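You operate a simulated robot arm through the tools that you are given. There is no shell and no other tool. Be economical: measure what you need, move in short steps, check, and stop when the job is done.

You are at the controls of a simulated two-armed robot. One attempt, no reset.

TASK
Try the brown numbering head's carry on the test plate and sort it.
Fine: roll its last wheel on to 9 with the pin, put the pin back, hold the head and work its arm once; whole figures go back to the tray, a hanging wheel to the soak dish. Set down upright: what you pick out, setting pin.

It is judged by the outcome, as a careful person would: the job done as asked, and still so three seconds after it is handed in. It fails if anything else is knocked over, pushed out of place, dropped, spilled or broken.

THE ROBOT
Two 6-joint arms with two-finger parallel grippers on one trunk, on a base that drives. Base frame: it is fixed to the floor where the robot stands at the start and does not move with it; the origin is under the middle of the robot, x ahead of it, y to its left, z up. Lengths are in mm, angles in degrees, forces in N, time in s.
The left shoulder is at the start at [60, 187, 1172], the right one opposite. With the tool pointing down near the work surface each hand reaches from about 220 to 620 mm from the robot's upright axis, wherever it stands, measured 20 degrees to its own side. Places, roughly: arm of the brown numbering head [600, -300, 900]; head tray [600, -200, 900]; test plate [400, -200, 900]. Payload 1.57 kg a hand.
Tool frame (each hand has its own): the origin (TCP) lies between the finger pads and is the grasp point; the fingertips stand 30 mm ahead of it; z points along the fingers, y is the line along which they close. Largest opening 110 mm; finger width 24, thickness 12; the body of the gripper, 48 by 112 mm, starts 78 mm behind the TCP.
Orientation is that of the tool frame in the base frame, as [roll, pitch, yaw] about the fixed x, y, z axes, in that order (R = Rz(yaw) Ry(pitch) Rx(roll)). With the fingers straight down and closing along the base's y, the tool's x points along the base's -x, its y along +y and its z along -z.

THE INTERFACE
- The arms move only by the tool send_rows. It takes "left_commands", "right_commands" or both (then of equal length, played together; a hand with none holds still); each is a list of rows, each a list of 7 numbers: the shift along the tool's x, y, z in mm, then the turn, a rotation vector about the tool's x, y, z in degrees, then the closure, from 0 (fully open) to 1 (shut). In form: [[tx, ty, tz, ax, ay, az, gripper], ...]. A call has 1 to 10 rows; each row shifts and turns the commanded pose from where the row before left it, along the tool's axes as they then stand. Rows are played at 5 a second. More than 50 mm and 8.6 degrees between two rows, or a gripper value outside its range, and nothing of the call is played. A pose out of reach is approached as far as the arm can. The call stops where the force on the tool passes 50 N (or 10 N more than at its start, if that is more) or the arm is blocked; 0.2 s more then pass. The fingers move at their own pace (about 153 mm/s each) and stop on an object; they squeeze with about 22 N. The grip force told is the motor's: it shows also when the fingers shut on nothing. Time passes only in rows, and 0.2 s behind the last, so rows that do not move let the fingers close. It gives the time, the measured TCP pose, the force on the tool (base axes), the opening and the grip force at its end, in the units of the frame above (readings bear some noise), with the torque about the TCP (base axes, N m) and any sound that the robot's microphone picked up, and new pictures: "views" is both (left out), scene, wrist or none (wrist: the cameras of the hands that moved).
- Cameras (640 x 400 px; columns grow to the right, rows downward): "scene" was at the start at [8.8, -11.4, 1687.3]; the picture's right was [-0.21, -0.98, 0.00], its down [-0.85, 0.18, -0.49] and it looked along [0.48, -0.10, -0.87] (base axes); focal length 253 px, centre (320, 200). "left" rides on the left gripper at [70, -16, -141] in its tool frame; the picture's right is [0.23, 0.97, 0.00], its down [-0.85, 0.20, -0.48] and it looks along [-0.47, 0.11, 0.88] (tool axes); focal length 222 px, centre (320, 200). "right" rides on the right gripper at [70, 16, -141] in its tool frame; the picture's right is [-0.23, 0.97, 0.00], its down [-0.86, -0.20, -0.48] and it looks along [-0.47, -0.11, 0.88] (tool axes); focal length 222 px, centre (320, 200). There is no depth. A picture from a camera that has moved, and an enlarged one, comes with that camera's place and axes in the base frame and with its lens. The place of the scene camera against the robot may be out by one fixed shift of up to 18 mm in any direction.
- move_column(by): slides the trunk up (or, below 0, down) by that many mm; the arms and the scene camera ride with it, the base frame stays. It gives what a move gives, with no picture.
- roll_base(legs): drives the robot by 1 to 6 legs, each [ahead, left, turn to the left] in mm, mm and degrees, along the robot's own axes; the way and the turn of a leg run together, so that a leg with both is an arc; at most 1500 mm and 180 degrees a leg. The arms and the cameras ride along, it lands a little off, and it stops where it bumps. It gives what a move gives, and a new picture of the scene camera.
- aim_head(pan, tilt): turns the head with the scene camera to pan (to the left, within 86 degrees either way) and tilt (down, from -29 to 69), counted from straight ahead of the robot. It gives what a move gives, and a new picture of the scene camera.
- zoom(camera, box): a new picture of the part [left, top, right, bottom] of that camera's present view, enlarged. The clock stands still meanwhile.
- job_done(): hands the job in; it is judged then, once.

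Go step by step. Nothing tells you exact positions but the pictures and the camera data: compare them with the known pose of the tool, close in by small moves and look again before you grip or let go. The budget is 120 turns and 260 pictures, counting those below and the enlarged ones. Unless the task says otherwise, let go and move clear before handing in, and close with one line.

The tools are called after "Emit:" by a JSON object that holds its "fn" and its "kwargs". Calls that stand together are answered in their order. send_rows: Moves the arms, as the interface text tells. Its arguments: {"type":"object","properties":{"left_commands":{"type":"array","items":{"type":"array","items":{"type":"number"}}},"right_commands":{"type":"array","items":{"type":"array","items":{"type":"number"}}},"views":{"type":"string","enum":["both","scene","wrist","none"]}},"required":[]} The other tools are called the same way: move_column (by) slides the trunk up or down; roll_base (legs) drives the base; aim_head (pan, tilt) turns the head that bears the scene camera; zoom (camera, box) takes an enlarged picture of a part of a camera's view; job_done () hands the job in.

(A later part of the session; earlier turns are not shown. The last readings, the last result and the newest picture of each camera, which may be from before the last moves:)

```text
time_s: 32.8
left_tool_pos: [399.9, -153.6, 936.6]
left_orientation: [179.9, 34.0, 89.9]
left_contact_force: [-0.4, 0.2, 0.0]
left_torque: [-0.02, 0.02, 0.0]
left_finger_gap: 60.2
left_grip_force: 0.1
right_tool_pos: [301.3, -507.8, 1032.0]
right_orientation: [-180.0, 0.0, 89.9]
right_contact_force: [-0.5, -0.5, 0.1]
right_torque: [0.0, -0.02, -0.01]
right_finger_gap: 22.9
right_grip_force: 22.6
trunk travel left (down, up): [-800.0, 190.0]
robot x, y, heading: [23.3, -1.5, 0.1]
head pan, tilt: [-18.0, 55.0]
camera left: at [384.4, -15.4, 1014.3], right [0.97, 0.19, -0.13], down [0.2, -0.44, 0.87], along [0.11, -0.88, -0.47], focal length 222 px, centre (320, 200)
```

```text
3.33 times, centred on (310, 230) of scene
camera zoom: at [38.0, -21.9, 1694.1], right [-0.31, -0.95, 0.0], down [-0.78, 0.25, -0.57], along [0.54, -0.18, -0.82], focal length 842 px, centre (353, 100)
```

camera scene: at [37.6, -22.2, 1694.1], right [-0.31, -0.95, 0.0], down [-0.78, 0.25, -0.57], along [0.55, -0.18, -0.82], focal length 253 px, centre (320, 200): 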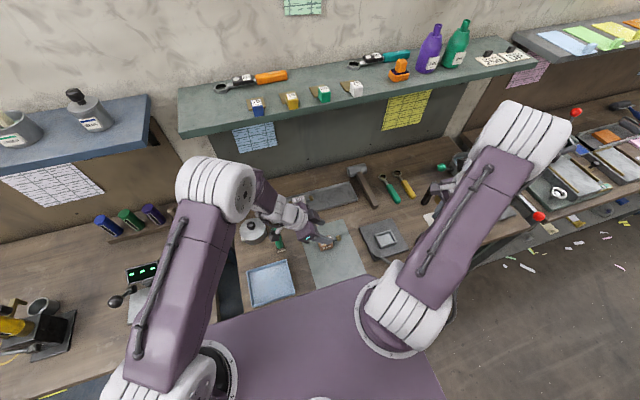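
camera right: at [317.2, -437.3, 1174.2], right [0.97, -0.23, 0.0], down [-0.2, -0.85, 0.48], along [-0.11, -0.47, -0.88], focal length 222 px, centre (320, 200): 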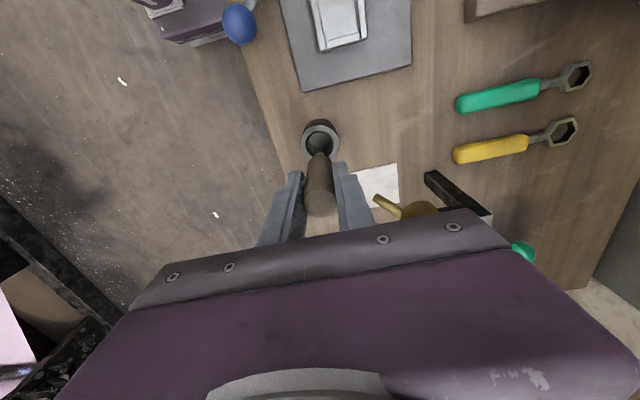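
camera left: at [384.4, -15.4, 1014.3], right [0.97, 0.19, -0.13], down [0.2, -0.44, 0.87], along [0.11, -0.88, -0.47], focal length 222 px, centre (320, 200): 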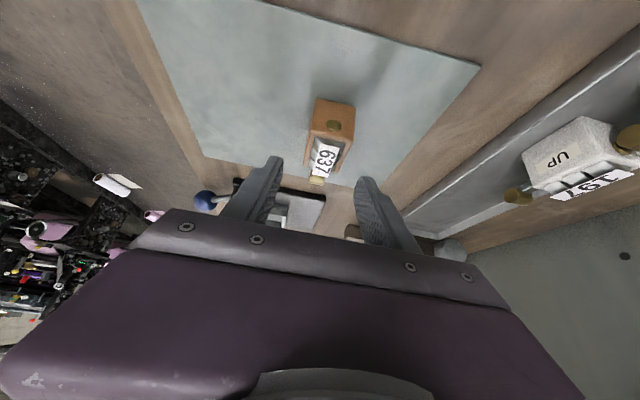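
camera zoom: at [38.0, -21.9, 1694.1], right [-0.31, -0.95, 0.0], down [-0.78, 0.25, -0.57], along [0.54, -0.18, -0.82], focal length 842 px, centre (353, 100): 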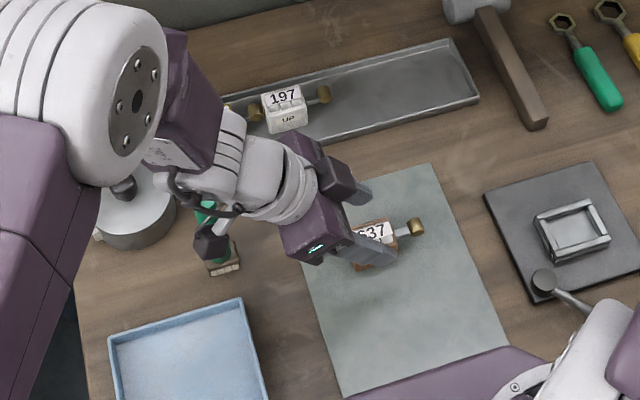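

Emit:
{"fn": "send_rows", "kwargs": {"left_commands": [[9, 1, 11, 0, 0, 0, 0.45], [8, 0, 12, 0, 0, 0, 0.45]], "views": "wrist"}}

Emit:
{"fn": "zoom", "kwargs": {"camera": "scene", "box": [240, 170, 380, 290]}}

Emit:
{"fn": "zoom", "kwargs": {"camera": "left", "box": [210, 80, 450, 260]}}

```text
time_s: 33.4
left_tool_pos: [400.1, -149.2, 909.7]
left_orientation: [180.0, 33.9, 89.9]
left_contact_force: [-0.6, 0.0, 0.2]
left_torque: [0.01, 0.01, 0.0]
left_finger_gap: 60.2
left_grip_force: 0.1
right_tool_pos: [300.7, -507.3, 1032.5]
right_orientation: [180.0, 0.0, 89.8]
right_contact_force: [0.2, -0.9, -0.4]
right_torque: [0.03, 0.0, 0.01]
right_finger_gap: 22.4
right_grip_force: 22.2
trunk travel left (down, up): [-800.0, 190.0]
robot x, y, heading: [27.1, -0.5, -0.2]
head pan, tilt: [-18.0, 55.0]
camera left: at [384.5, -13.0, 986.3], right [0.97, 0.19, -0.13], down [0.2, -0.44, 0.87], along [0.11, -0.88, -0.47], focal length 222 px, centre (320, 200)
```

left: 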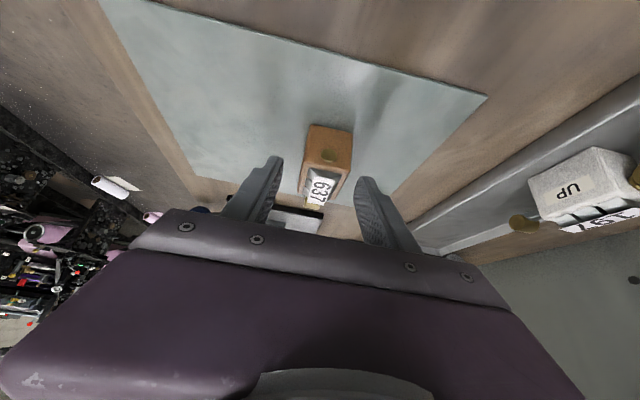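

```text
3.33 times, centred on (310, 230) of scene
camera zoom: at [38.0, -21.7, 1694.1], right [-0.31, -0.95, 0.0], down [-0.78, 0.25, -0.57], along [0.54, -0.18, -0.82], focal length 842 px, centre (353, 100)
```

zoom: 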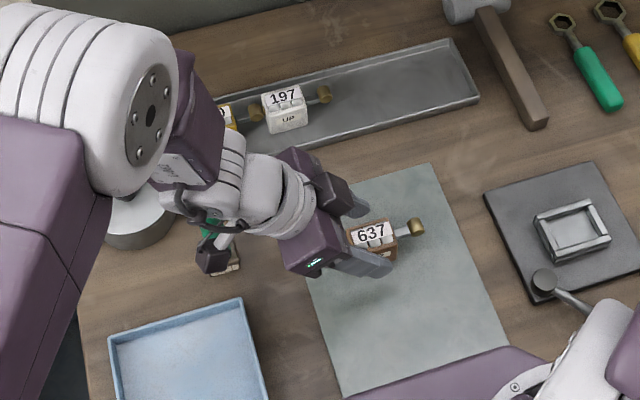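

```text
2.22 times, centred on (330, 170) of left
camera zoom: at [384.5, -13.0, 986.3], right [0.97, 0.19, -0.13], down [0.2, -0.44, 0.87], along [0.11, -0.88, -0.47], focal length 494 px, centre (298, 267)
```

zoom: 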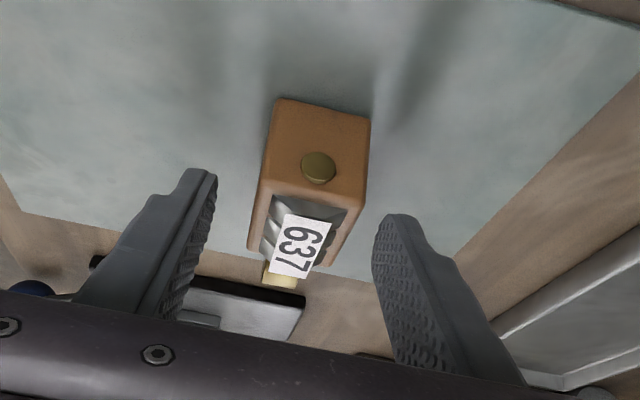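

Emit:
{"fn": "send_rows", "kwargs": {"left_commands": [[4, 0, 6, 0, 0, 0, 0.45], [3, 0, 5, 0, 0, 0, 0.5], [0, 0, 0, 0, 0, 0, 0.6], [0, 0, 0, 0, 0, 0, 0.65], [0, 0, 0, 0, 0, 0, 0.85], [0, 0, 0, 0, 0, 0, 0.85]], "views": "wrist"}}

Emit:
{"fn": "zoom", "kwargs": {"camera": "left", "box": [210, 80, 450, 260]}}

Emit:
{"fn": "zoom", "kwargs": {"camera": "scene", "box": [260, 190, 360, 270]}}

```text
time_s: 34.8
left_tool_pos: [399.9, -151.0, 895.0]
left_orientation: [-180.0, 34.0, 89.9]
left_contact_force: [-1.2, -0.1, 1.8]
left_torque: [-0.02, 0.01, 0.01]
left_finger_gap: 35.6
left_grip_force: 21.7
right_tool_pos: [300.6, -508.0, 1033.4]
right_orientation: [-180.0, 0.0, 89.9]
right_contact_force: [0.6, -0.2, -0.3]
right_torque: [-0.03, 0.0, -0.01]
right_finger_gap: 23.0
right_grip_force: 21.8
trunk travel left (down, up): [-800.0, 190.0]
robot x, y, heading: [25.7, -2.2, -0.1]
head pan, tilt: [-18.0, 55.0]
camera left: at [384.5, -13.1, 973.0], right [0.97, 0.19, -0.13], down [0.2, -0.44, 0.87], along [0.11, -0.88, -0.47], focal length 222 px, centre (320, 200)
```

left: 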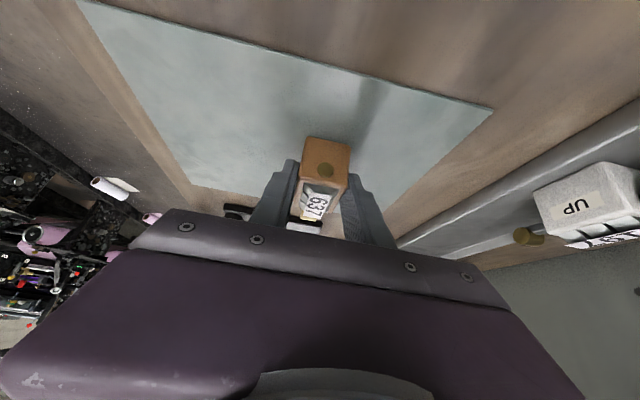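

```text
2.22 times, centred on (330, 170) of left
camera zoom: at [384.5, -13.1, 973.0], right [0.97, 0.19, -0.13], down [0.2, -0.44, 0.87], along [0.11, -0.88, -0.47], focal length 494 px, centre (298, 267)
```

zoom: 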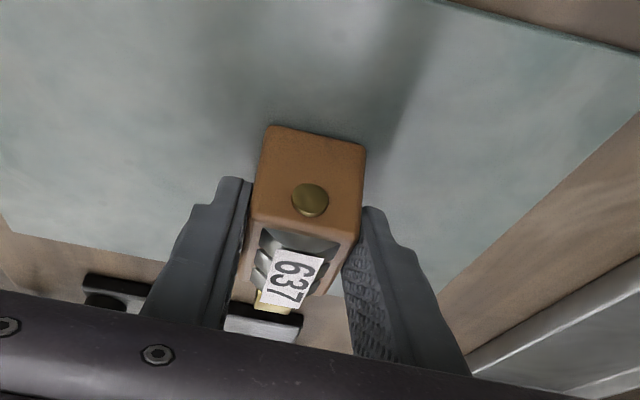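

```text
5.00 times, centred on (310, 230) of scene
camera zoom: at [37.2, -21.4, 1694.1], right [-0.31, -0.95, 0.0], down [-0.78, 0.25, -0.57], along [0.55, -0.18, -0.82], focal length 1264 px, centre (370, 50)
```

zoom: 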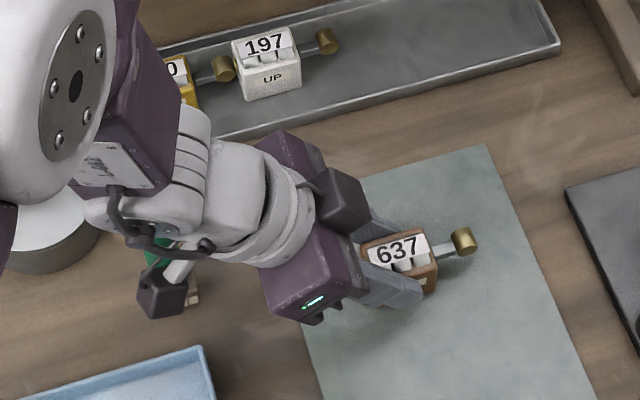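

The head is held by the left hand and the figures are in clear view. I'll zoom in to locate the last wheel.

Emit:
{"fn": "zoom", "kwargs": {"camera": "scene", "box": [315, 220, 355, 260]}}

Emit:
{"fn": "zoom", "kwargs": {"camera": "left", "box": [285, 150, 365, 230]}}

```text
10.00 times, centred on (335, 240) of scene
camera zoom: at [37.2, -21.4, 1694.1], right [-0.31, -0.95, 0.0], down [-0.78, 0.25, -0.57], along [0.55, -0.18, -0.82], focal length 2528 px, centre (170, -200)
```

zoom: 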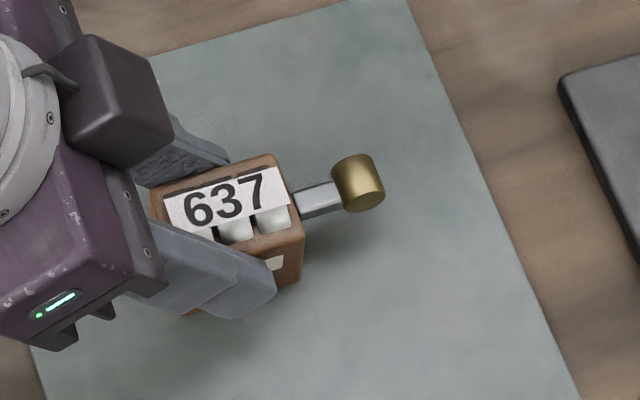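

```text
5.00 times, centred on (325, 190) of left
camera zoom: at [384.5, -13.1, 973.0], right [0.97, 0.19, -0.13], down [0.2, -0.44, 0.87], along [0.11, -0.88, -0.47], focal length 1111 px, centre (295, 250)
```

zoom: 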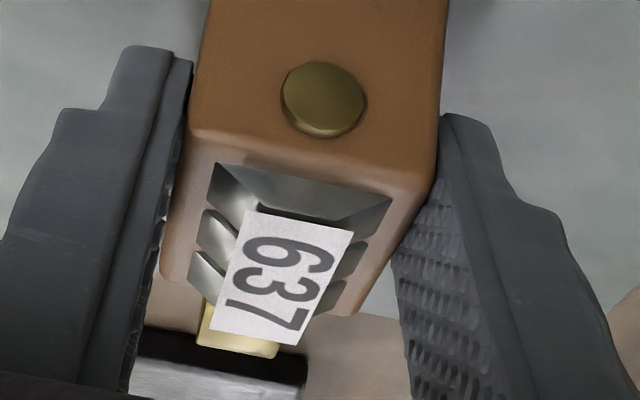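

Wheels run across the top window; the last one is at about (393,-177) and the head top is z≈888. I'll bring the pin over, stopping short at y≈-235 first.

Emit:
{"fn": "send_rows", "kwargs": {"right_commands": [[0, 0, -20, 0, 0, 0, 0.95], [34, 11, 0, 0, 0, 0, 0.95], [34, 11, 0, 0, 0, 0, 0.95], [34, 11, 0, 0, 0, 0, 0.95], [34, 11, 0, 0, 0, 0, 0.95], [34, 11, 0, 0, 0, 0, 0.95], [34, 11, 0, 0, 0, 0, 0.95], [34, 11, 0, 0, 0, 0, 0.95], [34, 11, 0, 0, 0, 0, 0.95]], "views": "both"}}

Emit:
{"fn": "zoom", "kwargs": {"camera": "left", "box": [210, 80, 450, 260]}}

Emit:
{"fn": "zoom", "kwargs": {"camera": "scene", "box": [290, 180, 390, 260]}}

```text
time_s: 36.8
left_tool_pos: [400.8, -150.1, 894.2]
left_orientation: [179.9, 34.0, 89.9]
left_contact_force: [0.1, 2.1, 2.8]
left_torque: [0.11, -0.01, 0.01]
left_finger_gap: 35.6
left_grip_force: 22.0
right_tool_pos: [390.7, -234.7, 1053.4]
right_orientation: [179.9, 0.0, 89.9]
right_contact_force: [-1.1, 0.1, -0.2]
right_torque: [0.03, 0.01, 0.0]
right_finger_gap: 22.5
right_grip_force: 22.0
trunk travel left (down, up): [-800.0, 190.0]
robot x, y, heading: [23.7, -5.8, -0.0]
head pan, tilt: [-18.0, 55.0]
camera scene: at [37.8, -19.9, 1694.1], right [-0.31, -0.95, 0.0], down [-0.78, 0.25, -0.57], along [0.54, -0.18, -0.82], focal length 253 px, centre (320, 200)
camera right: at [407.9, -165.1, 1193.7], right [0.97, -0.23, 0.0], down [-0.2, -0.85, 0.48], along [-0.11, -0.47, -0.88], focal length 222 px, centre (320, 200)
```

scene: 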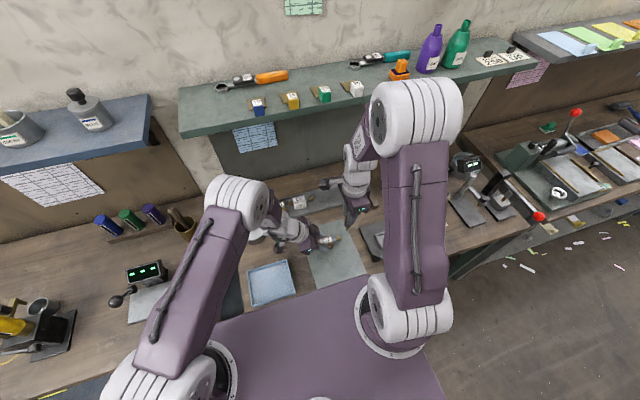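
right: 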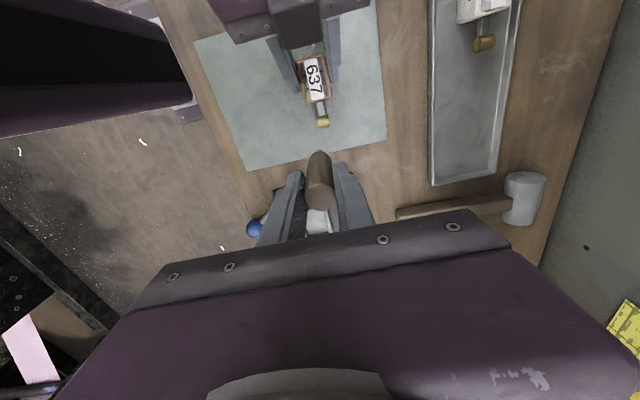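

```text
2.22 times, centred on (330, 170) of left
camera zoom: at [384.8, -12.3, 972.9], right [0.97, 0.19, -0.13], down [0.2, -0.44, 0.88], along [0.11, -0.88, -0.47], focal length 494 px, centre (298, 267)
```

zoom: 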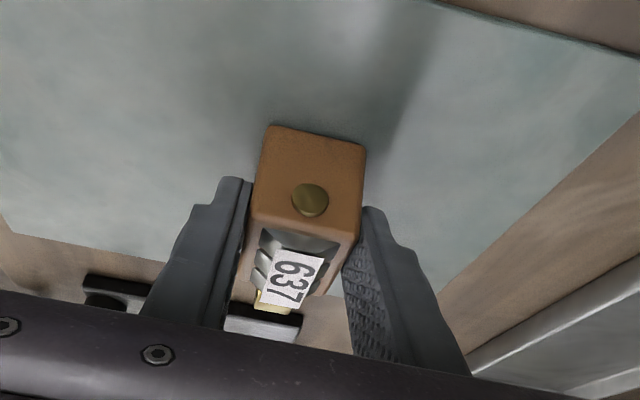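

```text
5.00 times, centred on (340, 220) of scene
camera zoom: at [37.8, -19.9, 1694.1], right [-0.31, -0.95, 0.0], down [-0.78, 0.25, -0.57], along [0.54, -0.18, -0.82], focal length 1264 px, centre (220, 100)
```

zoom: 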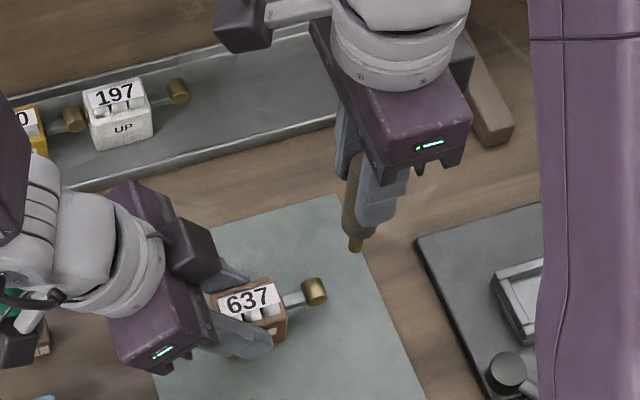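

Emit:
{"fn": "zoom", "kwargs": {"camera": "right", "box": [280, 120, 360, 240]}}

Emit:
{"fn": "zoom", "kwargs": {"camera": "scene", "box": [350, 210, 374, 234]}}

```text
3.33 times, centred on (320, 180) of right
camera zoom: at [407.9, -165.1, 1193.7], right [0.97, -0.23, 0.0], down [-0.2, -0.85, 0.48], along [-0.11, -0.47, -0.88], focal length 740 px, centre (320, 267)
```

zoom: 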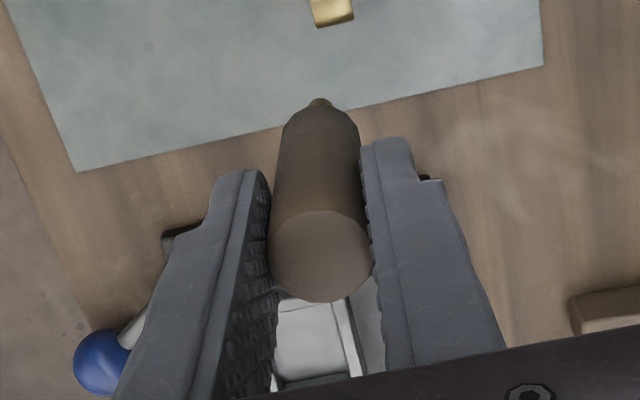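

```text
16.00 times, centred on (362, 222) of scene
camera zoom: at [37.8, -19.9, 1694.1], right [-0.31, -0.95, 0.0], down [-0.78, 0.25, -0.57], along [0.54, -0.18, -0.82], focal length 4044 px, centre (-352, -152)
```

zoom: 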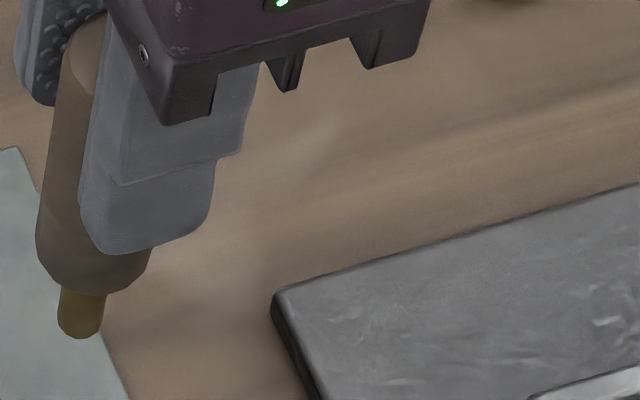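

The pin seems to have slid slightly in the grip, so its tip is about 100 mm below the TCP. Refined, the last wheel is at about y=-181, x≈395–400. I'll move over it with clearance and look.

Emit:
{"fn": "send_rows", "kwargs": {"right_commands": [[18, 2, 5, 0, 0, 0, 0.97], [18, 1, 10, 0, 0, 0, 0.97], [18, 0, 20, 0, 0, 0, 0.97]], "views": "wrist"}}

Emit:
{"fn": "zoom", "kwargs": {"camera": "scene", "box": [315, 215, 355, 255]}}

Emit:
{"fn": "zoom", "kwargs": {"camera": "left", "box": [260, 140, 380, 240]}}

Emit:
{"fn": "zoom", "kwargs": {"camera": "right", "box": [270, 90, 370, 220]}}

```text
time_s: 37.6
left_tool_pos: [399.5, -152.0, 895.9]
left_orientation: [180.0, 34.0, 89.9]
left_contact_force: [-0.3, 0.4, 3.1]
left_torque: [0.04, 0.04, -0.02]
left_finger_gap: 35.6
left_grip_force: 21.8
right_tool_pos: [392.3, -180.6, 1018.2]
right_orientation: [-180.0, -0.1, 89.8]
right_contact_force: [0.1, -0.2, -0.4]
right_torque: [0.01, 0.03, -0.01]
right_finger_gap: 22.7
right_grip_force: 21.7
trunk travel left (down, up): [-800.0, 190.0]
robot x, y, heading: [23.0, 1.1, -0.2]
head pan, tilt: [-18.0, 55.0]
camera right: at [409.7, -111.8, 1157.9], right [0.97, -0.23, 0.0], down [-0.2, -0.85, 0.48], along [-0.11, -0.47, -0.88], focal length 222 px, centre (320, 200)
```

right: 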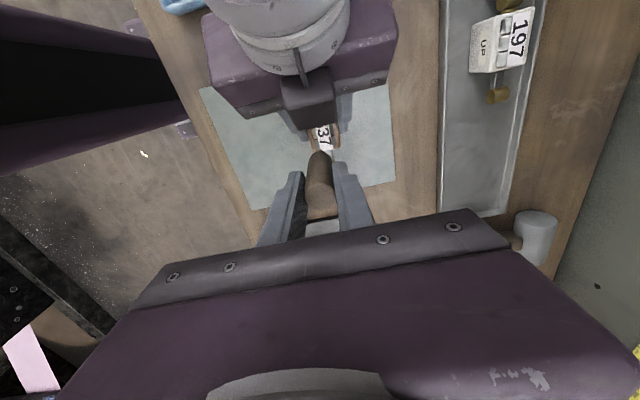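

```text
10.00 times, centred on (335, 235) of scene
camera zoom: at [37.7, -20.7, 1694.1], right [-0.31, -0.95, 0.0], down [-0.78, 0.25, -0.57], along [0.55, -0.18, -0.82], focal length 2528 px, centre (170, -150)
```

zoom: 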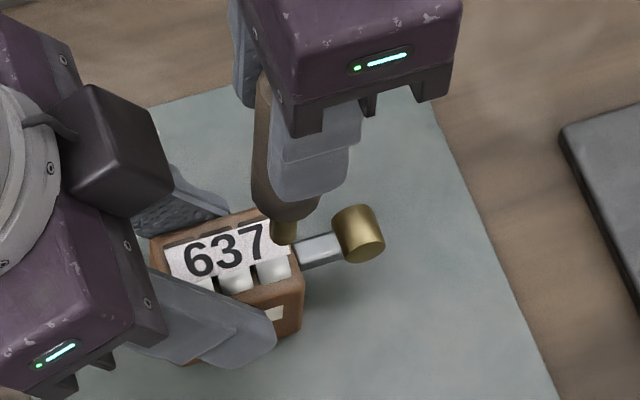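

```text
4.00 times, centred on (320, 190) of left
camera zoom: at [384.7, -12.7, 973.0], right [0.97, 0.19, -0.13], down [0.2, -0.44, 0.87], along [0.11, -0.88, -0.47], focal length 888 px, centre (320, 240)
```

zoom: 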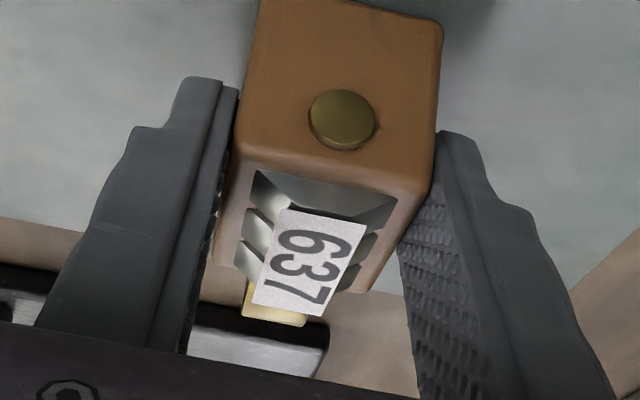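

```text
3.08 times, centred on (320, 155) of right
camera zoom: at [409.7, -111.8, 1157.9], right [0.97, -0.23, 0.0], down [-0.2, -0.85, 0.48], along [-0.11, -0.47, -0.88], focal length 684 px, centre (320, 338)
```

zoom: 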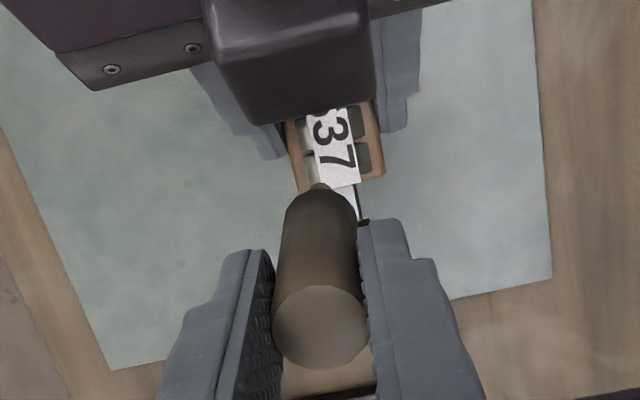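

The tip should land on the exposed front part of the last wheel. I'll descend gently toward contact.

Emit:
{"fn": "send_rows", "kwargs": {"right_commands": [[2, 0, 8, 0, 0, 0, 0.97], [0, 0, 7, 0, 0, 0, 0.97], [0, 0, 3, 0, 0, 0, 0.97], [0, 0, 2, 0, 0, 0, 0.97]], "views": "none"}}

Emit:
{"fn": "zoom", "kwargs": {"camera": "scene", "box": [320, 225, 350, 255]}}

Emit:
{"fn": "zoom", "kwargs": {"camera": "right", "box": [290, 100, 350, 170]}}

```text
time_s: 38.6
left_tool_pos: [400.3, -150.3, 895.6]
left_orientation: [179.9, 33.9, 89.9]
left_contact_force: [8.7, -6.7, -17.0]
left_torque: [-0.03, -0.15, 0.3]
left_finger_gap: 35.8
left_grip_force: 21.9
right_tool_pos: [391.2, -180.6, 999.6]
right_orientation: [179.8, 0.0, 89.9]
right_contact_force: [-7.0, 1.6, 42.0]
right_torque: [0.16, 0.49, 0.04]
right_finger_gap: 22.6
right_grip_force: 22.3
trunk travel left (down, up): [-800.0, 190.0]
robot x, y, heading: [24.2, -2.5, -0.2]
head pan, tilt: [-18.0, 55.0]
```

```text
13.33 times, centred on (335, 240) of scene
camera zoom: at [35.2, -21.3, 1694.5], right [-0.31, -0.95, 0.0], down [-0.78, 0.25, -0.57], along [0.55, -0.18, -0.82], focal length 3370 px, centre (120, -333)
```

zoom: 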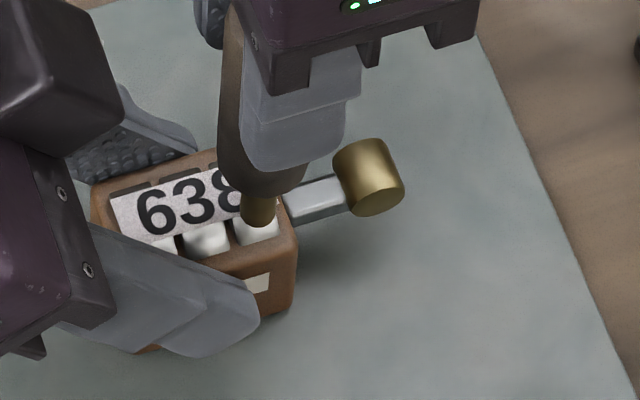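

```text
5.71 times, centred on (320, 135) of right
camera zoom: at [408.3, -110.4, 1140.0], right [0.97, -0.23, 0.0], down [-0.2, -0.85, 0.48], along [-0.11, -0.47, -0.88], focal length 1269 px, centre (320, 571)
```

zoom: 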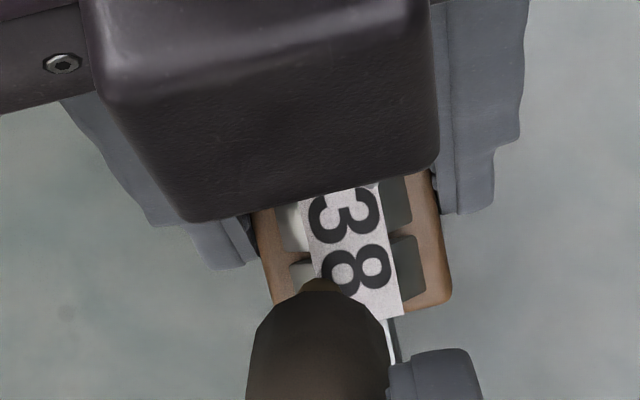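

The press rolled the wheel to 638, but with too much load. I'll lift off, check, then press once more lightly.

Emit:
{"fn": "send_rows", "kwargs": {"right_commands": [[0, 0, -4, 0, 0, 0, 0.97], [0, 0, -5, 0, 0, 0, 0.97]], "views": "none"}}

Emit:
{"fn": "zoom", "kwargs": {"camera": "scene", "box": [320, 225, 350, 255]}}

Emit:
{"fn": "zoom", "kwargs": {"camera": "right", "box": [280, 100, 360, 200]}}

```text
time_s: 39.2
left_tool_pos: [399.1, -150.8, 896.0]
left_orientation: [179.9, 34.1, 89.8]
left_contact_force: [-1.0, 0.8, 5.3]
left_torque: [-0.19, 0.13, -0.03]
left_finger_gap: 35.3
left_grip_force: 22.5
right_tool_pos: [390.5, -179.5, 1006.9]
right_orientation: [179.9, 0.0, 89.8]
right_contact_force: [-0.3, -0.1, -0.5]
right_torque: [-0.03, 0.01, 0.0]
right_finger_gap: 22.7
right_grip_force: 22.4
trunk travel left (down, up): [-800.0, 190.0]
robot x, y, heading: [23.9, -0.4, -0.2]
head pan, tilt: [-18.0, 55.0]
```

```text
13.33 times, centred on (335, 240) of scene
camera zoom: at [36.4, -20.8, 1694.0], right [-0.31, -0.95, 0.0], down [-0.78, 0.25, -0.57], along [0.55, -0.18, -0.82], focal length 3370 px, centre (120, -333)
```

zoom: 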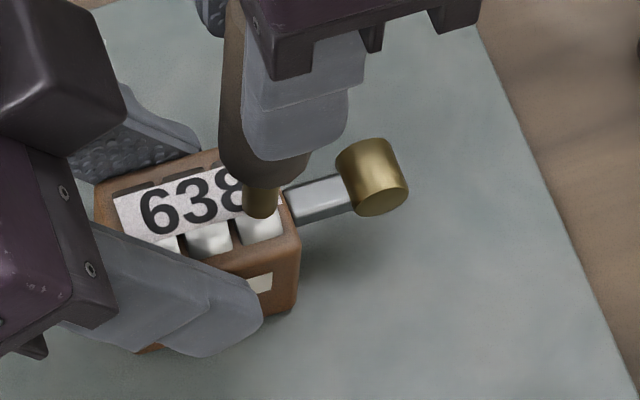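

```text
4.00 times, centred on (320, 150) of right
camera zoom: at [408.3, -109.7, 1147.3], right [0.97, -0.23, 0.0], down [-0.2, -0.85, 0.48], along [-0.11, -0.47, -0.88], focal length 888 px, centre (320, 400)
```

zoom: 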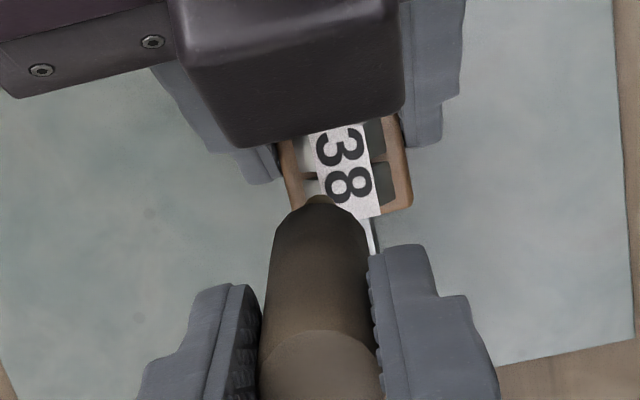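

Still 638. A second light press now.

Emit:
{"fn": "send_rows", "kwargs": {"right_commands": [[0, 0, 4, 0, 0, 0, 0.97], [0, 0, 1.5, 0, 0, 0, 0.97]], "views": "none"}}

Emit:
{"fn": "zoom", "kwargs": {"camera": "scene", "box": [320, 225, 350, 255]}}

```text
time_s: 39.8
left_tool_pos: [400.4, -150.6, 895.7]
left_orientation: [179.9, 34.0, 89.8]
left_contact_force: [0.6, 0.4, 6.6]
left_torque: [-0.26, 0.08, 0.01]
left_finger_gap: 35.8
left_grip_force: 21.9
right_tool_pos: [392.1, -178.4, 1001.7]
right_orientation: [-179.9, 0.0, 89.9]
right_contact_force: [0.6, 0.0, -0.5]
right_torque: [0.01, 0.01, 0.02]
right_finger_gap: 22.6
right_grip_force: 22.6
trunk travel left (down, up): [-800.0, 190.0]
robot x, y, heading: [25.8, -2.5, -0.0]
head pan, tilt: [-18.0, 55.0]
```

```text
13.33 times, centred on (335, 240) of scene
camera zoom: at [36.5, -20.8, 1694.1], right [-0.31, -0.95, 0.0], down [-0.78, 0.25, -0.57], along [0.55, -0.18, -0.82], focal length 3370 px, centre (120, -333)
```

zoom: 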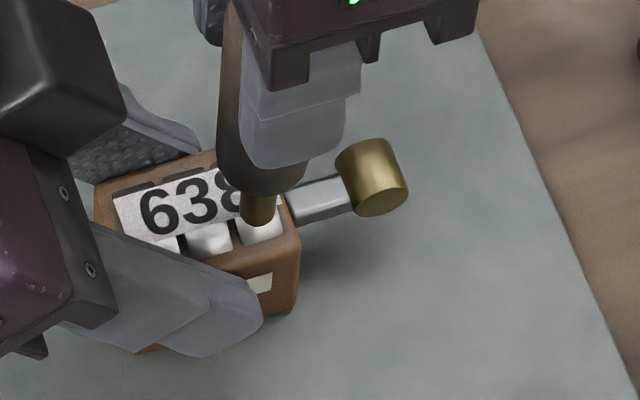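

Emit:
{"fn": "send_rows", "kwargs": {"right_commands": [[0, 0, 1.5, 0, 0, 0, 0.97], [0, 0, 0, 0, 0, 0, 0.97]], "views": "none"}}

Emit:
{"fn": "zoom", "kwargs": {"camera": "scene", "box": [320, 225, 350, 255]}}

```text
time_s: 40.4
left_tool_pos: [399.8, -151.1, 896.9]
left_orientation: [179.9, 34.0, 89.7]
left_contact_force: [-0.7, 0.2, 7.9]
left_torque: [-0.34, 0.03, 0.04]
left_finger_gap: 35.9
left_grip_force: 21.9
right_tool_pos: [393.0, -179.4, 1001.5]
right_orientation: [179.8, 0.1, 89.9]
right_contact_force: [-0.2, -0.2, -0.1]
right_torque: [-0.01, -0.01, -0.01]
right_finger_gap: 22.6
right_grip_force: 21.8
trunk travel left (down, up): [-800.0, 190.0]
robot x, y, heading: [26.5, -0.1, -0.5]
head pan, tilt: [-18.0, 55.0]
```

```text
13.33 times, centred on (335, 240) of scene
camera zoom: at [36.5, -20.9, 1694.1], right [-0.31, -0.95, 0.0], down [-0.78, 0.25, -0.57], along [0.55, -0.18, -0.82], focal length 3370 px, centre (120, -333)
```

zoom: 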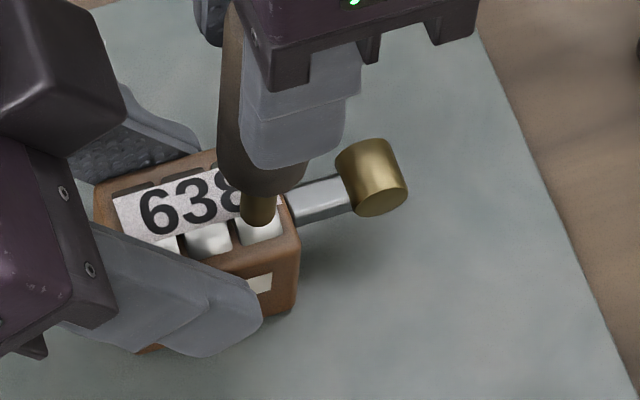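

Emit:
{"fn": "send_rows", "kwargs": {"right_commands": [[0, 0, 1.5, 0, 0, 0, 0.97], [0, 0, 0, 0, 0, 0, 0.97]], "views": "none"}}

Emit:
{"fn": "zoom", "kwargs": {"camera": "scene", "box": [320, 225, 350, 255]}}

```text
time_s: 41.0
left_tool_pos: [399.6, -152.2, 896.2]
left_orientation: [179.9, 34.0, 89.9]
left_contact_force: [8.0, -7.6, -4.9]
left_torque: [-0.17, -0.17, 0.22]
left_finger_gap: 35.7
left_grip_force: 21.9
right_tool_pos: [391.4, -179.0, 1000.2]
right_orientation: [180.0, 0.0, 90.0]
right_contact_force: [-3.6, 2.7, 26.2]
right_torque: [0.33, 0.36, 0.03]
right_finger_gap: 22.6
right_grip_force: 21.8
trunk travel left (down, up): [-800.0, 190.0]
robot x, y, heading: [22.7, -4.0, -0.2]
head pan, tilt: [-18.0, 55.0]
```

```text
13.33 times, centred on (335, 240) of scene
camera zoom: at [35.8, -21.2, 1694.3], right [-0.31, -0.95, 0.0], down [-0.78, 0.25, -0.57], along [0.55, -0.18, -0.82], focal length 3370 px, centre (120, -333)
```

zoom: 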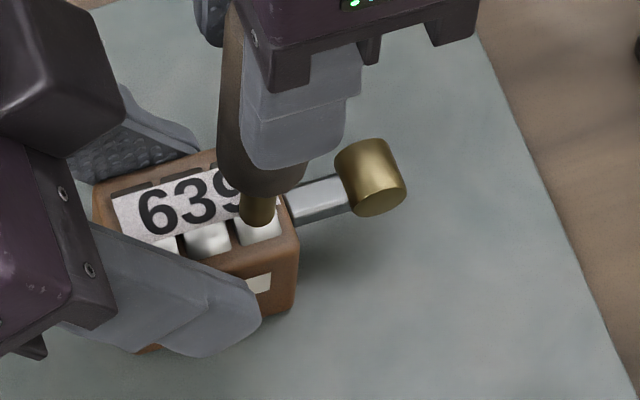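

It reads 639. Lifting the pin clear.

Emit:
{"fn": "send_rows", "kwargs": {"right_commands": [[0, 0, -10, 0, 0, 0, 0.97], [0, 0, -30, 0, 0, 0, 0.97], [-15, -2, -20, 0, 0, 0, 0.97], [-30, -8, 0, 0, 0, 0, 0.97], [-30, -8, 0, 0, 0, 0, 0.97]], "views": "wrist"}}

Emit:
{"fn": "zoom", "kwargs": {"camera": "scene", "box": [320, 225, 350, 255]}}

```text
time_s: 42.2
left_tool_pos: [399.9, -149.7, 896.3]
left_orientation: [179.9, 34.0, 89.9]
left_contact_force: [0.4, -0.1, 7.8]
left_torque: [-0.34, 0.02, 0.09]
left_finger_gap: 35.8
left_grip_force: 22.3
right_tool_pos: [372.5, -254.7, 1059.6]
right_orientation: [179.9, 0.0, 90.0]
right_contact_force: [-0.3, -1.1, -0.6]
right_torque: [0.0, 0.0, -0.02]
right_finger_gap: 22.7
right_grip_force: 21.5
trunk travel left (down, up): [-800.0, 190.0]
robot x, y, heading: [24.1, -2.6, 0.2]
head pan, tilt: [-18.0, 55.0]
camera right: at [389.5, -186.4, 1200.7], right [0.97, -0.23, 0.0], down [-0.2, -0.85, 0.48], along [-0.11, -0.47, -0.88], focal length 222 px, centre (320, 200)
```

right: 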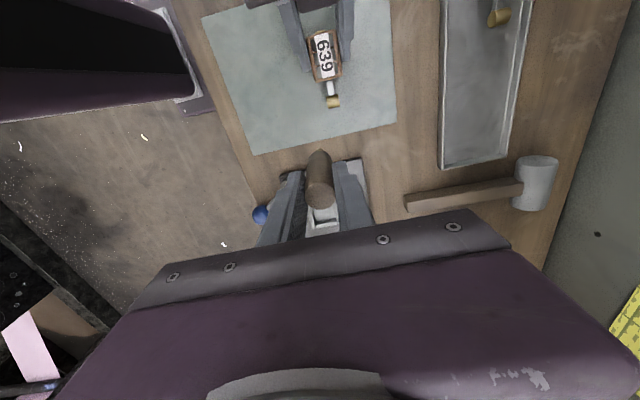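

```text
13.33 times, centred on (335, 240) of scene
camera zoom: at [35.8, -21.4, 1694.1], right [-0.31, -0.95, 0.0], down [-0.78, 0.25, -0.57], along [0.55, -0.18, -0.82], focal length 3370 px, centre (120, -333)
```

zoom: 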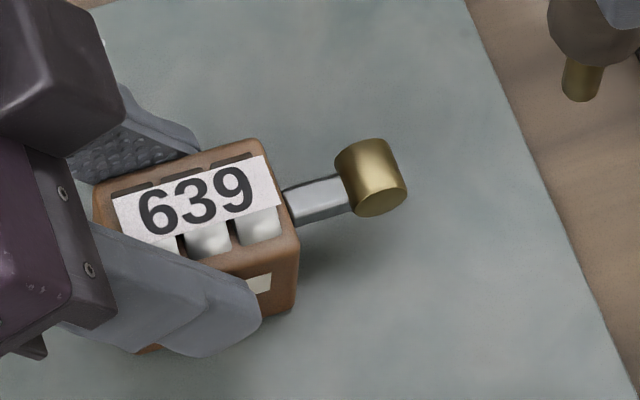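

639 confirmed. Now the pin goes back to the cup at (301,-506).

Emit:
{"fn": "send_rows", "kwargs": {"right_commands": [[-36, -10.2, 0, 0, 0, 0, 0.97], [-36, -10.2, 0, 0, 0, 0, 0.97], [-36, -10.2, 0, 0, 0, 0, 0.97], [-36, -10.2, 0, 0, 0, 0, 0.97], [-36, -10.2, 0, 0, 0, 0, 0.97], [-36, -10.2, 0, 0, 0, 0, 0.97], [-36, -10.2, 0, 0, 0, 0, 0.97]], "views": "wrist"}}

Emit:
{"fn": "zoom", "kwargs": {"camera": "right", "box": [270, 90, 370, 220]}}

```text
time_s: 43.8
left_tool_pos: [399.4, -150.6, 896.4]
left_orientation: [179.9, 33.9, 89.8]
left_contact_force: [0.5, 1.2, 8.6]
left_torque: [-0.24, 0.03, 0.07]
left_finger_gap: 35.8
left_grip_force: 21.8
right_tool_pos: [300.3, -504.3, 1058.5]
right_orientation: [180.0, -0.1, 90.0]
right_contact_force: [0.5, 0.8, -0.7]
right_torque: [0.02, 0.01, 0.0]
right_finger_gap: 22.5
right_grip_force: 22.0
trunk travel left (down, up): [-800.0, 190.0]
robot x, y, heading: [24.6, -0.5, -0.0]
head pan, tilt: [-18.0, 55.0]
camera right: at [318.4, -436.0, 1198.5], right [0.97, -0.23, 0.0], down [-0.2, -0.86, 0.48], along [-0.11, -0.47, -0.88], focal length 222 px, centre (320, 200)
```

right: 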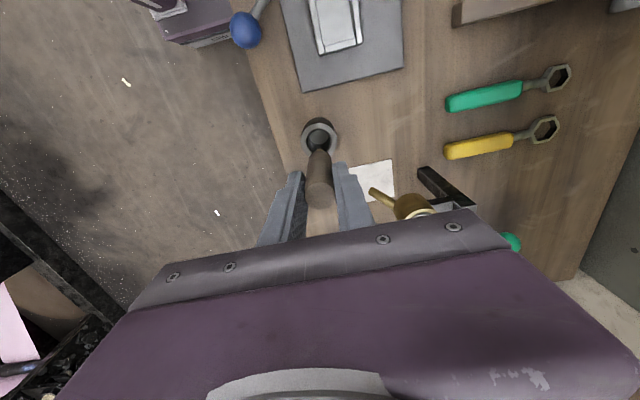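

```text
3.08 times, centred on (320, 155) of right
camera zoom: at [318.4, -436.0, 1198.5], right [0.97, -0.23, 0.0], down [-0.2, -0.86, 0.48], along [-0.11, -0.47, -0.88], focal length 684 px, centre (320, 338)
```

zoom: 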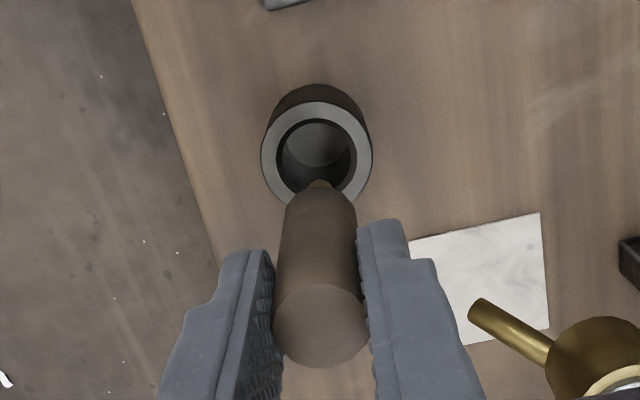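

Emit:
{"fn": "send_rows", "kwargs": {"right_commands": [[-2.5, 0, 25, 0, 0, 0, 0.97], [0, 0, 25, 0, 0, 0, 0.97]], "views": "wrist"}}

Emit:
{"fn": "zoom", "kwargs": {"camera": "right", "box": [270, 90, 370, 220]}}

```text
time_s: 44.4
left_tool_pos: [398.9, -150.2, 896.2]
left_orientation: [180.0, 33.9, 89.8]
left_contact_force: [-0.3, 1.6, 9.5]
left_torque: [-0.13, 0.01, 0.04]
left_finger_gap: 35.6
left_grip_force: 21.7
right_tool_pos: [301.8, -505.8, 1008.1]
right_orientation: [179.9, -0.1, 89.9]
right_contact_force: [0.5, -0.6, -0.4]
right_torque: [-0.02, -0.02, -0.01]
right_finger_gap: 22.3
right_grip_force: 21.9
trunk travel left (down, up): [-800.0, 190.0]
robot x, y, heading: [26.9, 1.1, 0.3]
head pan, tilt: [-18.0, 55.0]
camera right: at [319.4, -437.7, 1147.7], right [0.97, -0.23, 0.0], down [-0.2, -0.85, 0.48], along [-0.11, -0.47, -0.88], focal length 222 px, centre (320, 200)
```

right: 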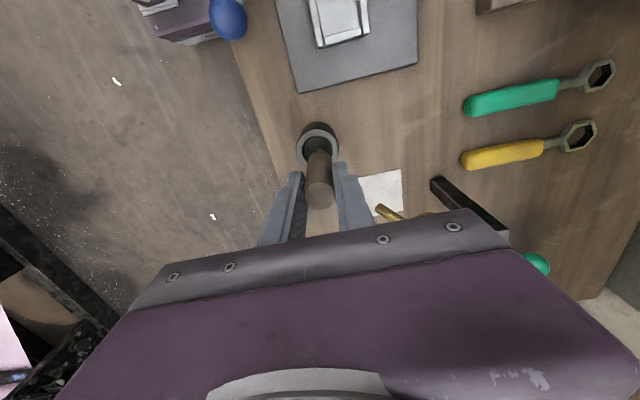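

```text
3.08 times, centred on (320, 155) of right
camera zoom: at [319.4, -437.7, 1147.7], right [0.97, -0.23, 0.0], down [-0.2, -0.85, 0.48], along [-0.11, -0.47, -0.88], focal length 684 px, centre (320, 338)
```

zoom: 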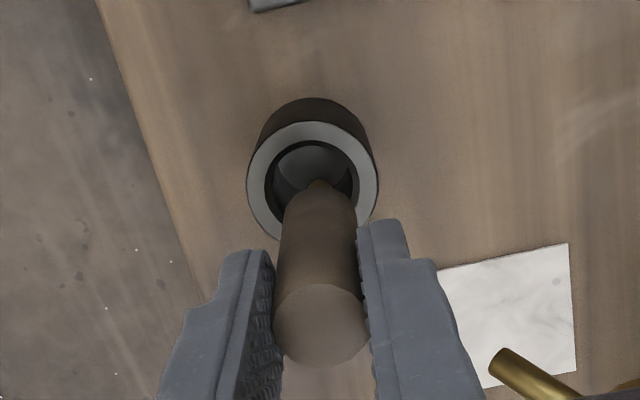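

Emit:
{"fn": "send_rows", "kwargs": {"right_commands": [[-1.5, -1.5, 15, 0, 0, 0, 0.97], [0, 0, 15, 0, 0, 0, 0.97], [0, 0, 8, 0, 0, 0, 0.97]], "views": "wrist"}}

Emit:
{"fn": "zoom", "kwargs": {"camera": "right", "box": [270, 90, 370, 220]}}

```text
time_s: 45.2
left_tool_pos: [399.3, -151.2, 896.6]
left_orientation: [179.9, 34.0, 89.8]
left_contact_force: [0.9, 0.8, 8.0]
left_torque: [-0.1, 0.03, 0.03]
left_finger_gap: 35.7
left_grip_force: 21.7
right_tool_pos: [300.8, -509.9, 971.2]
right_orientation: [179.9, 0.0, 90.0]
right_contact_force: [-0.5, 0.2, 0.2]
right_torque: [0.01, 0.01, 0.01]
right_finger_gap: 22.3
right_grip_force: 22.4
trunk travel left (down, up): [-800.0, 190.0]
robot x, y, heading: [20.8, -0.7, -0.1]
head pan, tilt: [-18.0, 55.0]
camera right: at [317.6, -440.2, 1110.3], right [0.97, -0.23, 0.0], down [-0.2, -0.85, 0.48], along [-0.11, -0.47, -0.88], focal length 222 px, centre (320, 200)
```

right: 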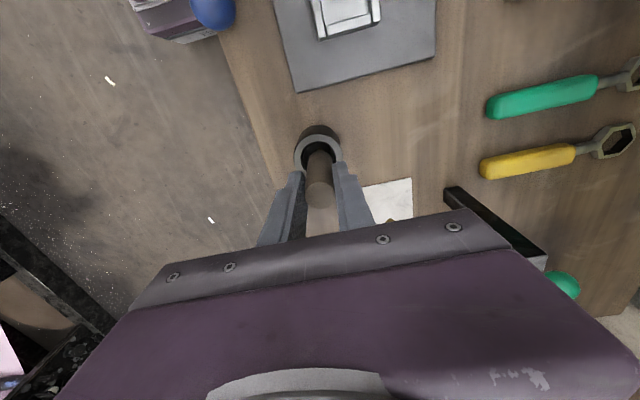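

```text
3.08 times, centred on (320, 155) of right
camera zoom: at [317.6, -440.2, 1110.3], right [0.97, -0.23, 0.0], down [-0.2, -0.85, 0.48], along [-0.11, -0.47, -0.88], focal length 684 px, centre (320, 338)
```

zoom: 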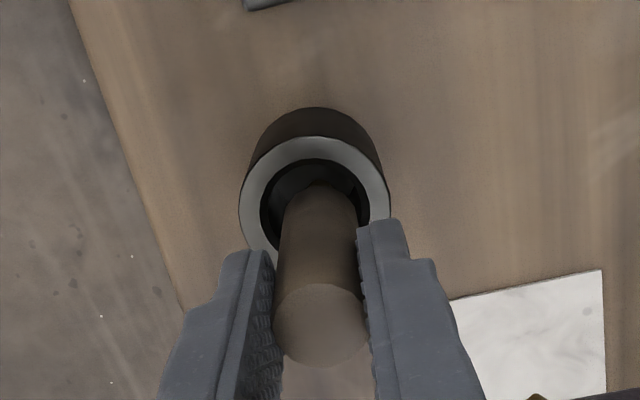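

The pin is entering the cup cleanly. Lowering on to the floor of the cup.

Emit:
{"fn": "send_rows", "kwargs": {"right_commands": [[0, 0, 8, 0, 0, 0, 0.97], [0, 0, 5, 0, 0, 0, 0.97], [0, 0, 3, 0, 0, 0, 0.97]], "views": "none"}}

Emit:
{"fn": "send_rows", "kwargs": {"right_commands": [[0, 0, 2, 0, 0, 0, 0.97], [0, 0, 2, 0, 0, 0, 0.97], [0, 0, 2, 0, 0, 0, 0.97]], "views": "wrist"}}

Emit:
{"fn": "zoom", "kwargs": {"camera": "right", "box": [270, 90, 370, 220]}}

```text
time_s: 46.0
left_tool_pos: [400.3, -150.6, 895.3]
left_orientation: [180.0, 34.0, 89.9]
left_contact_force: [-0.5, 1.1, 8.8]
left_torque: [-0.11, 0.07, -0.02]
left_finger_gap: 35.6
left_grip_force: 22.2
right_tool_pos: [299.7, -509.5, 954.8]
right_orientation: [179.9, 0.0, 89.9]
right_contact_force: [0.3, 0.4, -0.6]
right_torque: [0.01, 0.01, -0.01]
right_finger_gap: 22.5
right_grip_force: 22.0
trunk travel left (down, up): [-800.0, 190.0]
robot x, y, heading: [23.4, -0.1, -0.0]
head pan, tilt: [-18.0, 55.0]
```

```text
time_s: 46.8
left_tool_pos: [398.9, -149.6, 896.7]
left_orientation: [179.9, 34.1, 89.8]
left_contact_force: [-0.1, 0.9, 1.1]
left_torque: [0.02, -0.02, -0.02]
left_finger_gap: 36.0
left_grip_force: 21.6
right_tool_pos: [299.1, -509.3, 952.3]
right_orientation: [179.9, 0.3, 89.9]
right_contact_force: [-1.5, 0.1, 16.9]
right_torque: [0.0, 0.26, 0.0]
right_finger_gap: 22.6
right_grip_force: 22.1
trunk travel left (down, up): [-800.0, 190.0]
robot x, y, heading: [20.4, -0.9, 0.1]
head pan, tilt: [-18.0, 55.0]
camera right: at [316.1, -439.7, 1091.5], right [0.97, -0.23, 0.0], down [-0.2, -0.85, 0.48], along [-0.11, -0.47, -0.88], focal length 222 px, centre (320, 200)
```

right: 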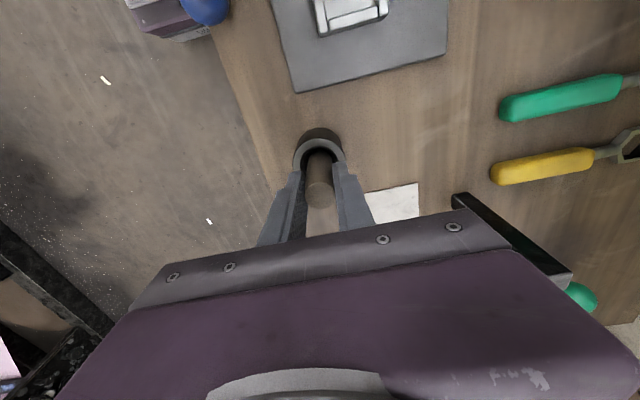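

```text
3.08 times, centred on (320, 155) of right
camera zoom: at [316.1, -439.7, 1091.5], right [0.97, -0.23, 0.0], down [-0.2, -0.85, 0.48], along [-0.11, -0.47, -0.88], focal length 684 px, centre (320, 338)
```

zoom: 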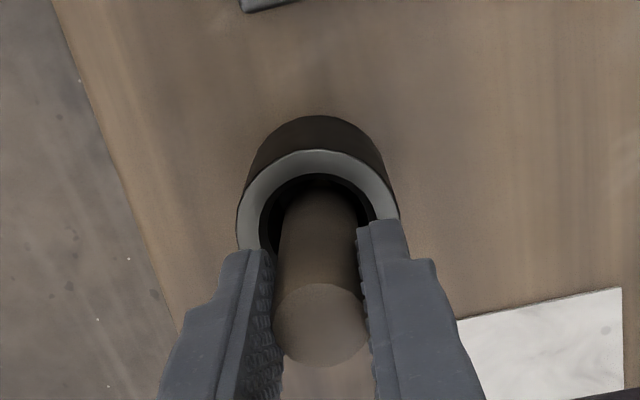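

The pin is on the cup floor (17 N). Unloading slightly and releasing.

Emit:
{"fn": "send_rows", "kwargs": {"right_commands": [[0, 0, -2, 0, 0, 0, 0.97], [0, 0, 0, 0, 0, 0, 0.7], [0, 0, 0, 0, 0, 0, 0.5]], "views": "none"}}

Emit:
{"fn": "zoom", "kwargs": {"camera": "right", "box": [270, 90, 370, 220]}}

Emit:
{"fn": "send_rows", "kwargs": {"right_commands": [[0, 0, -30, 0, 0, 0, 0.4], [0, 0, -40, 0, 0, 0, 0.4]], "views": "wrist"}}

Emit:
{"fn": "zoom", "kwargs": {"camera": "right", "box": [270, 90, 370, 220]}}

```text
time_s: 47.6
left_tool_pos: [398.6, -150.5, 895.8]
left_orientation: [180.0, 34.0, 89.8]
left_contact_force: [-1.1, 0.2, 5.5]
left_torque: [-0.01, 0.02, 0.02]
left_finger_gap: 35.6
left_grip_force: 22.3
right_tool_pos: [300.3, -510.2, 950.1]
right_orientation: [-180.0, -0.1, 89.9]
right_contact_force: [0.1, -0.4, -0.8]
right_torque: [0.06, 0.0, 0.0]
right_finger_gap: 54.9
right_grip_force: 0.1
trunk travel left (down, up): [-800.0, 190.0]
robot x, y, heading: [26.1, -3.2, -0.2]
head pan, tilt: [-18.0, 55.0]
```

```text
3.08 times, centred on (320, 155) of right
camera zoom: at [316.9, -441.1, 1091.8], right [0.97, -0.23, 0.0], down [-0.2, -0.85, 0.48], along [-0.11, -0.47, -0.88], focal length 684 px, centre (320, 338)
```

zoom: 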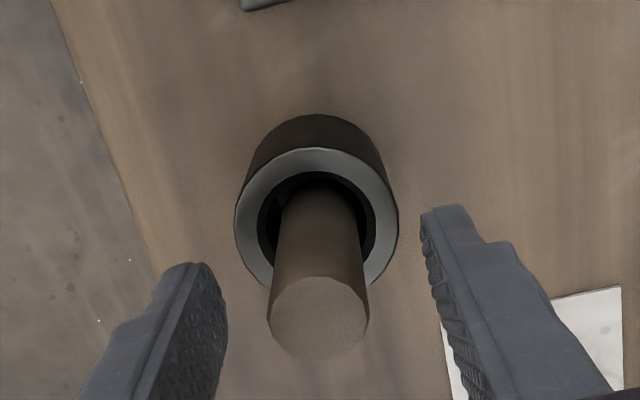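

```text
time_s: 48.2
left_tool_pos: [400.0, -151.4, 894.9]
left_orientation: [179.8, 33.9, 89.8]
left_contact_force: [-0.6, 1.4, 6.2]
left_torque: [0.07, 0.06, -0.01]
left_finger_gap: 35.6
left_grip_force: 21.8
right_tool_pos: [300.9, -510.9, 1021.7]
right_orientation: [180.0, 0.0, 89.8]
right_contact_force: [-0.3, 0.1, -0.1]
right_torque: [-0.02, 0.02, 0.01]
right_finger_gap: 66.0
right_grip_force: 0.1
trunk travel left (down, up): [-800.0, 190.0]
robot x, y, heading: [25.1, -3.8, 0.1]
head pan, tilt: [-18.0, 55.0]
camera right: at [317.1, -441.1, 1162.6], right [0.97, -0.23, 0.0], down [-0.2, -0.85, 0.48], along [-0.11, -0.47, -0.88], focal length 222 px, centre (320, 200)
```

right: 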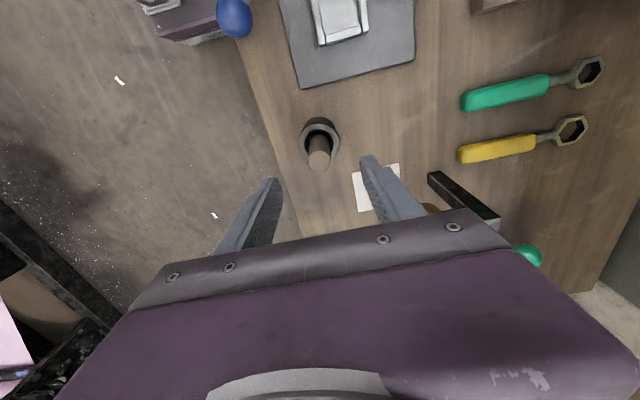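

```text
3.08 times, centred on (320, 155) of right
camera zoom: at [317.1, -441.1, 1162.6], right [0.97, -0.23, 0.0], down [-0.2, -0.85, 0.48], along [-0.11, -0.47, -0.88], focal length 684 px, centre (320, 338)
```

zoom: 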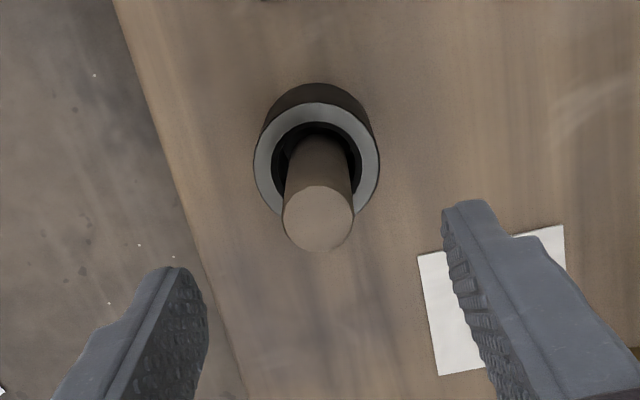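

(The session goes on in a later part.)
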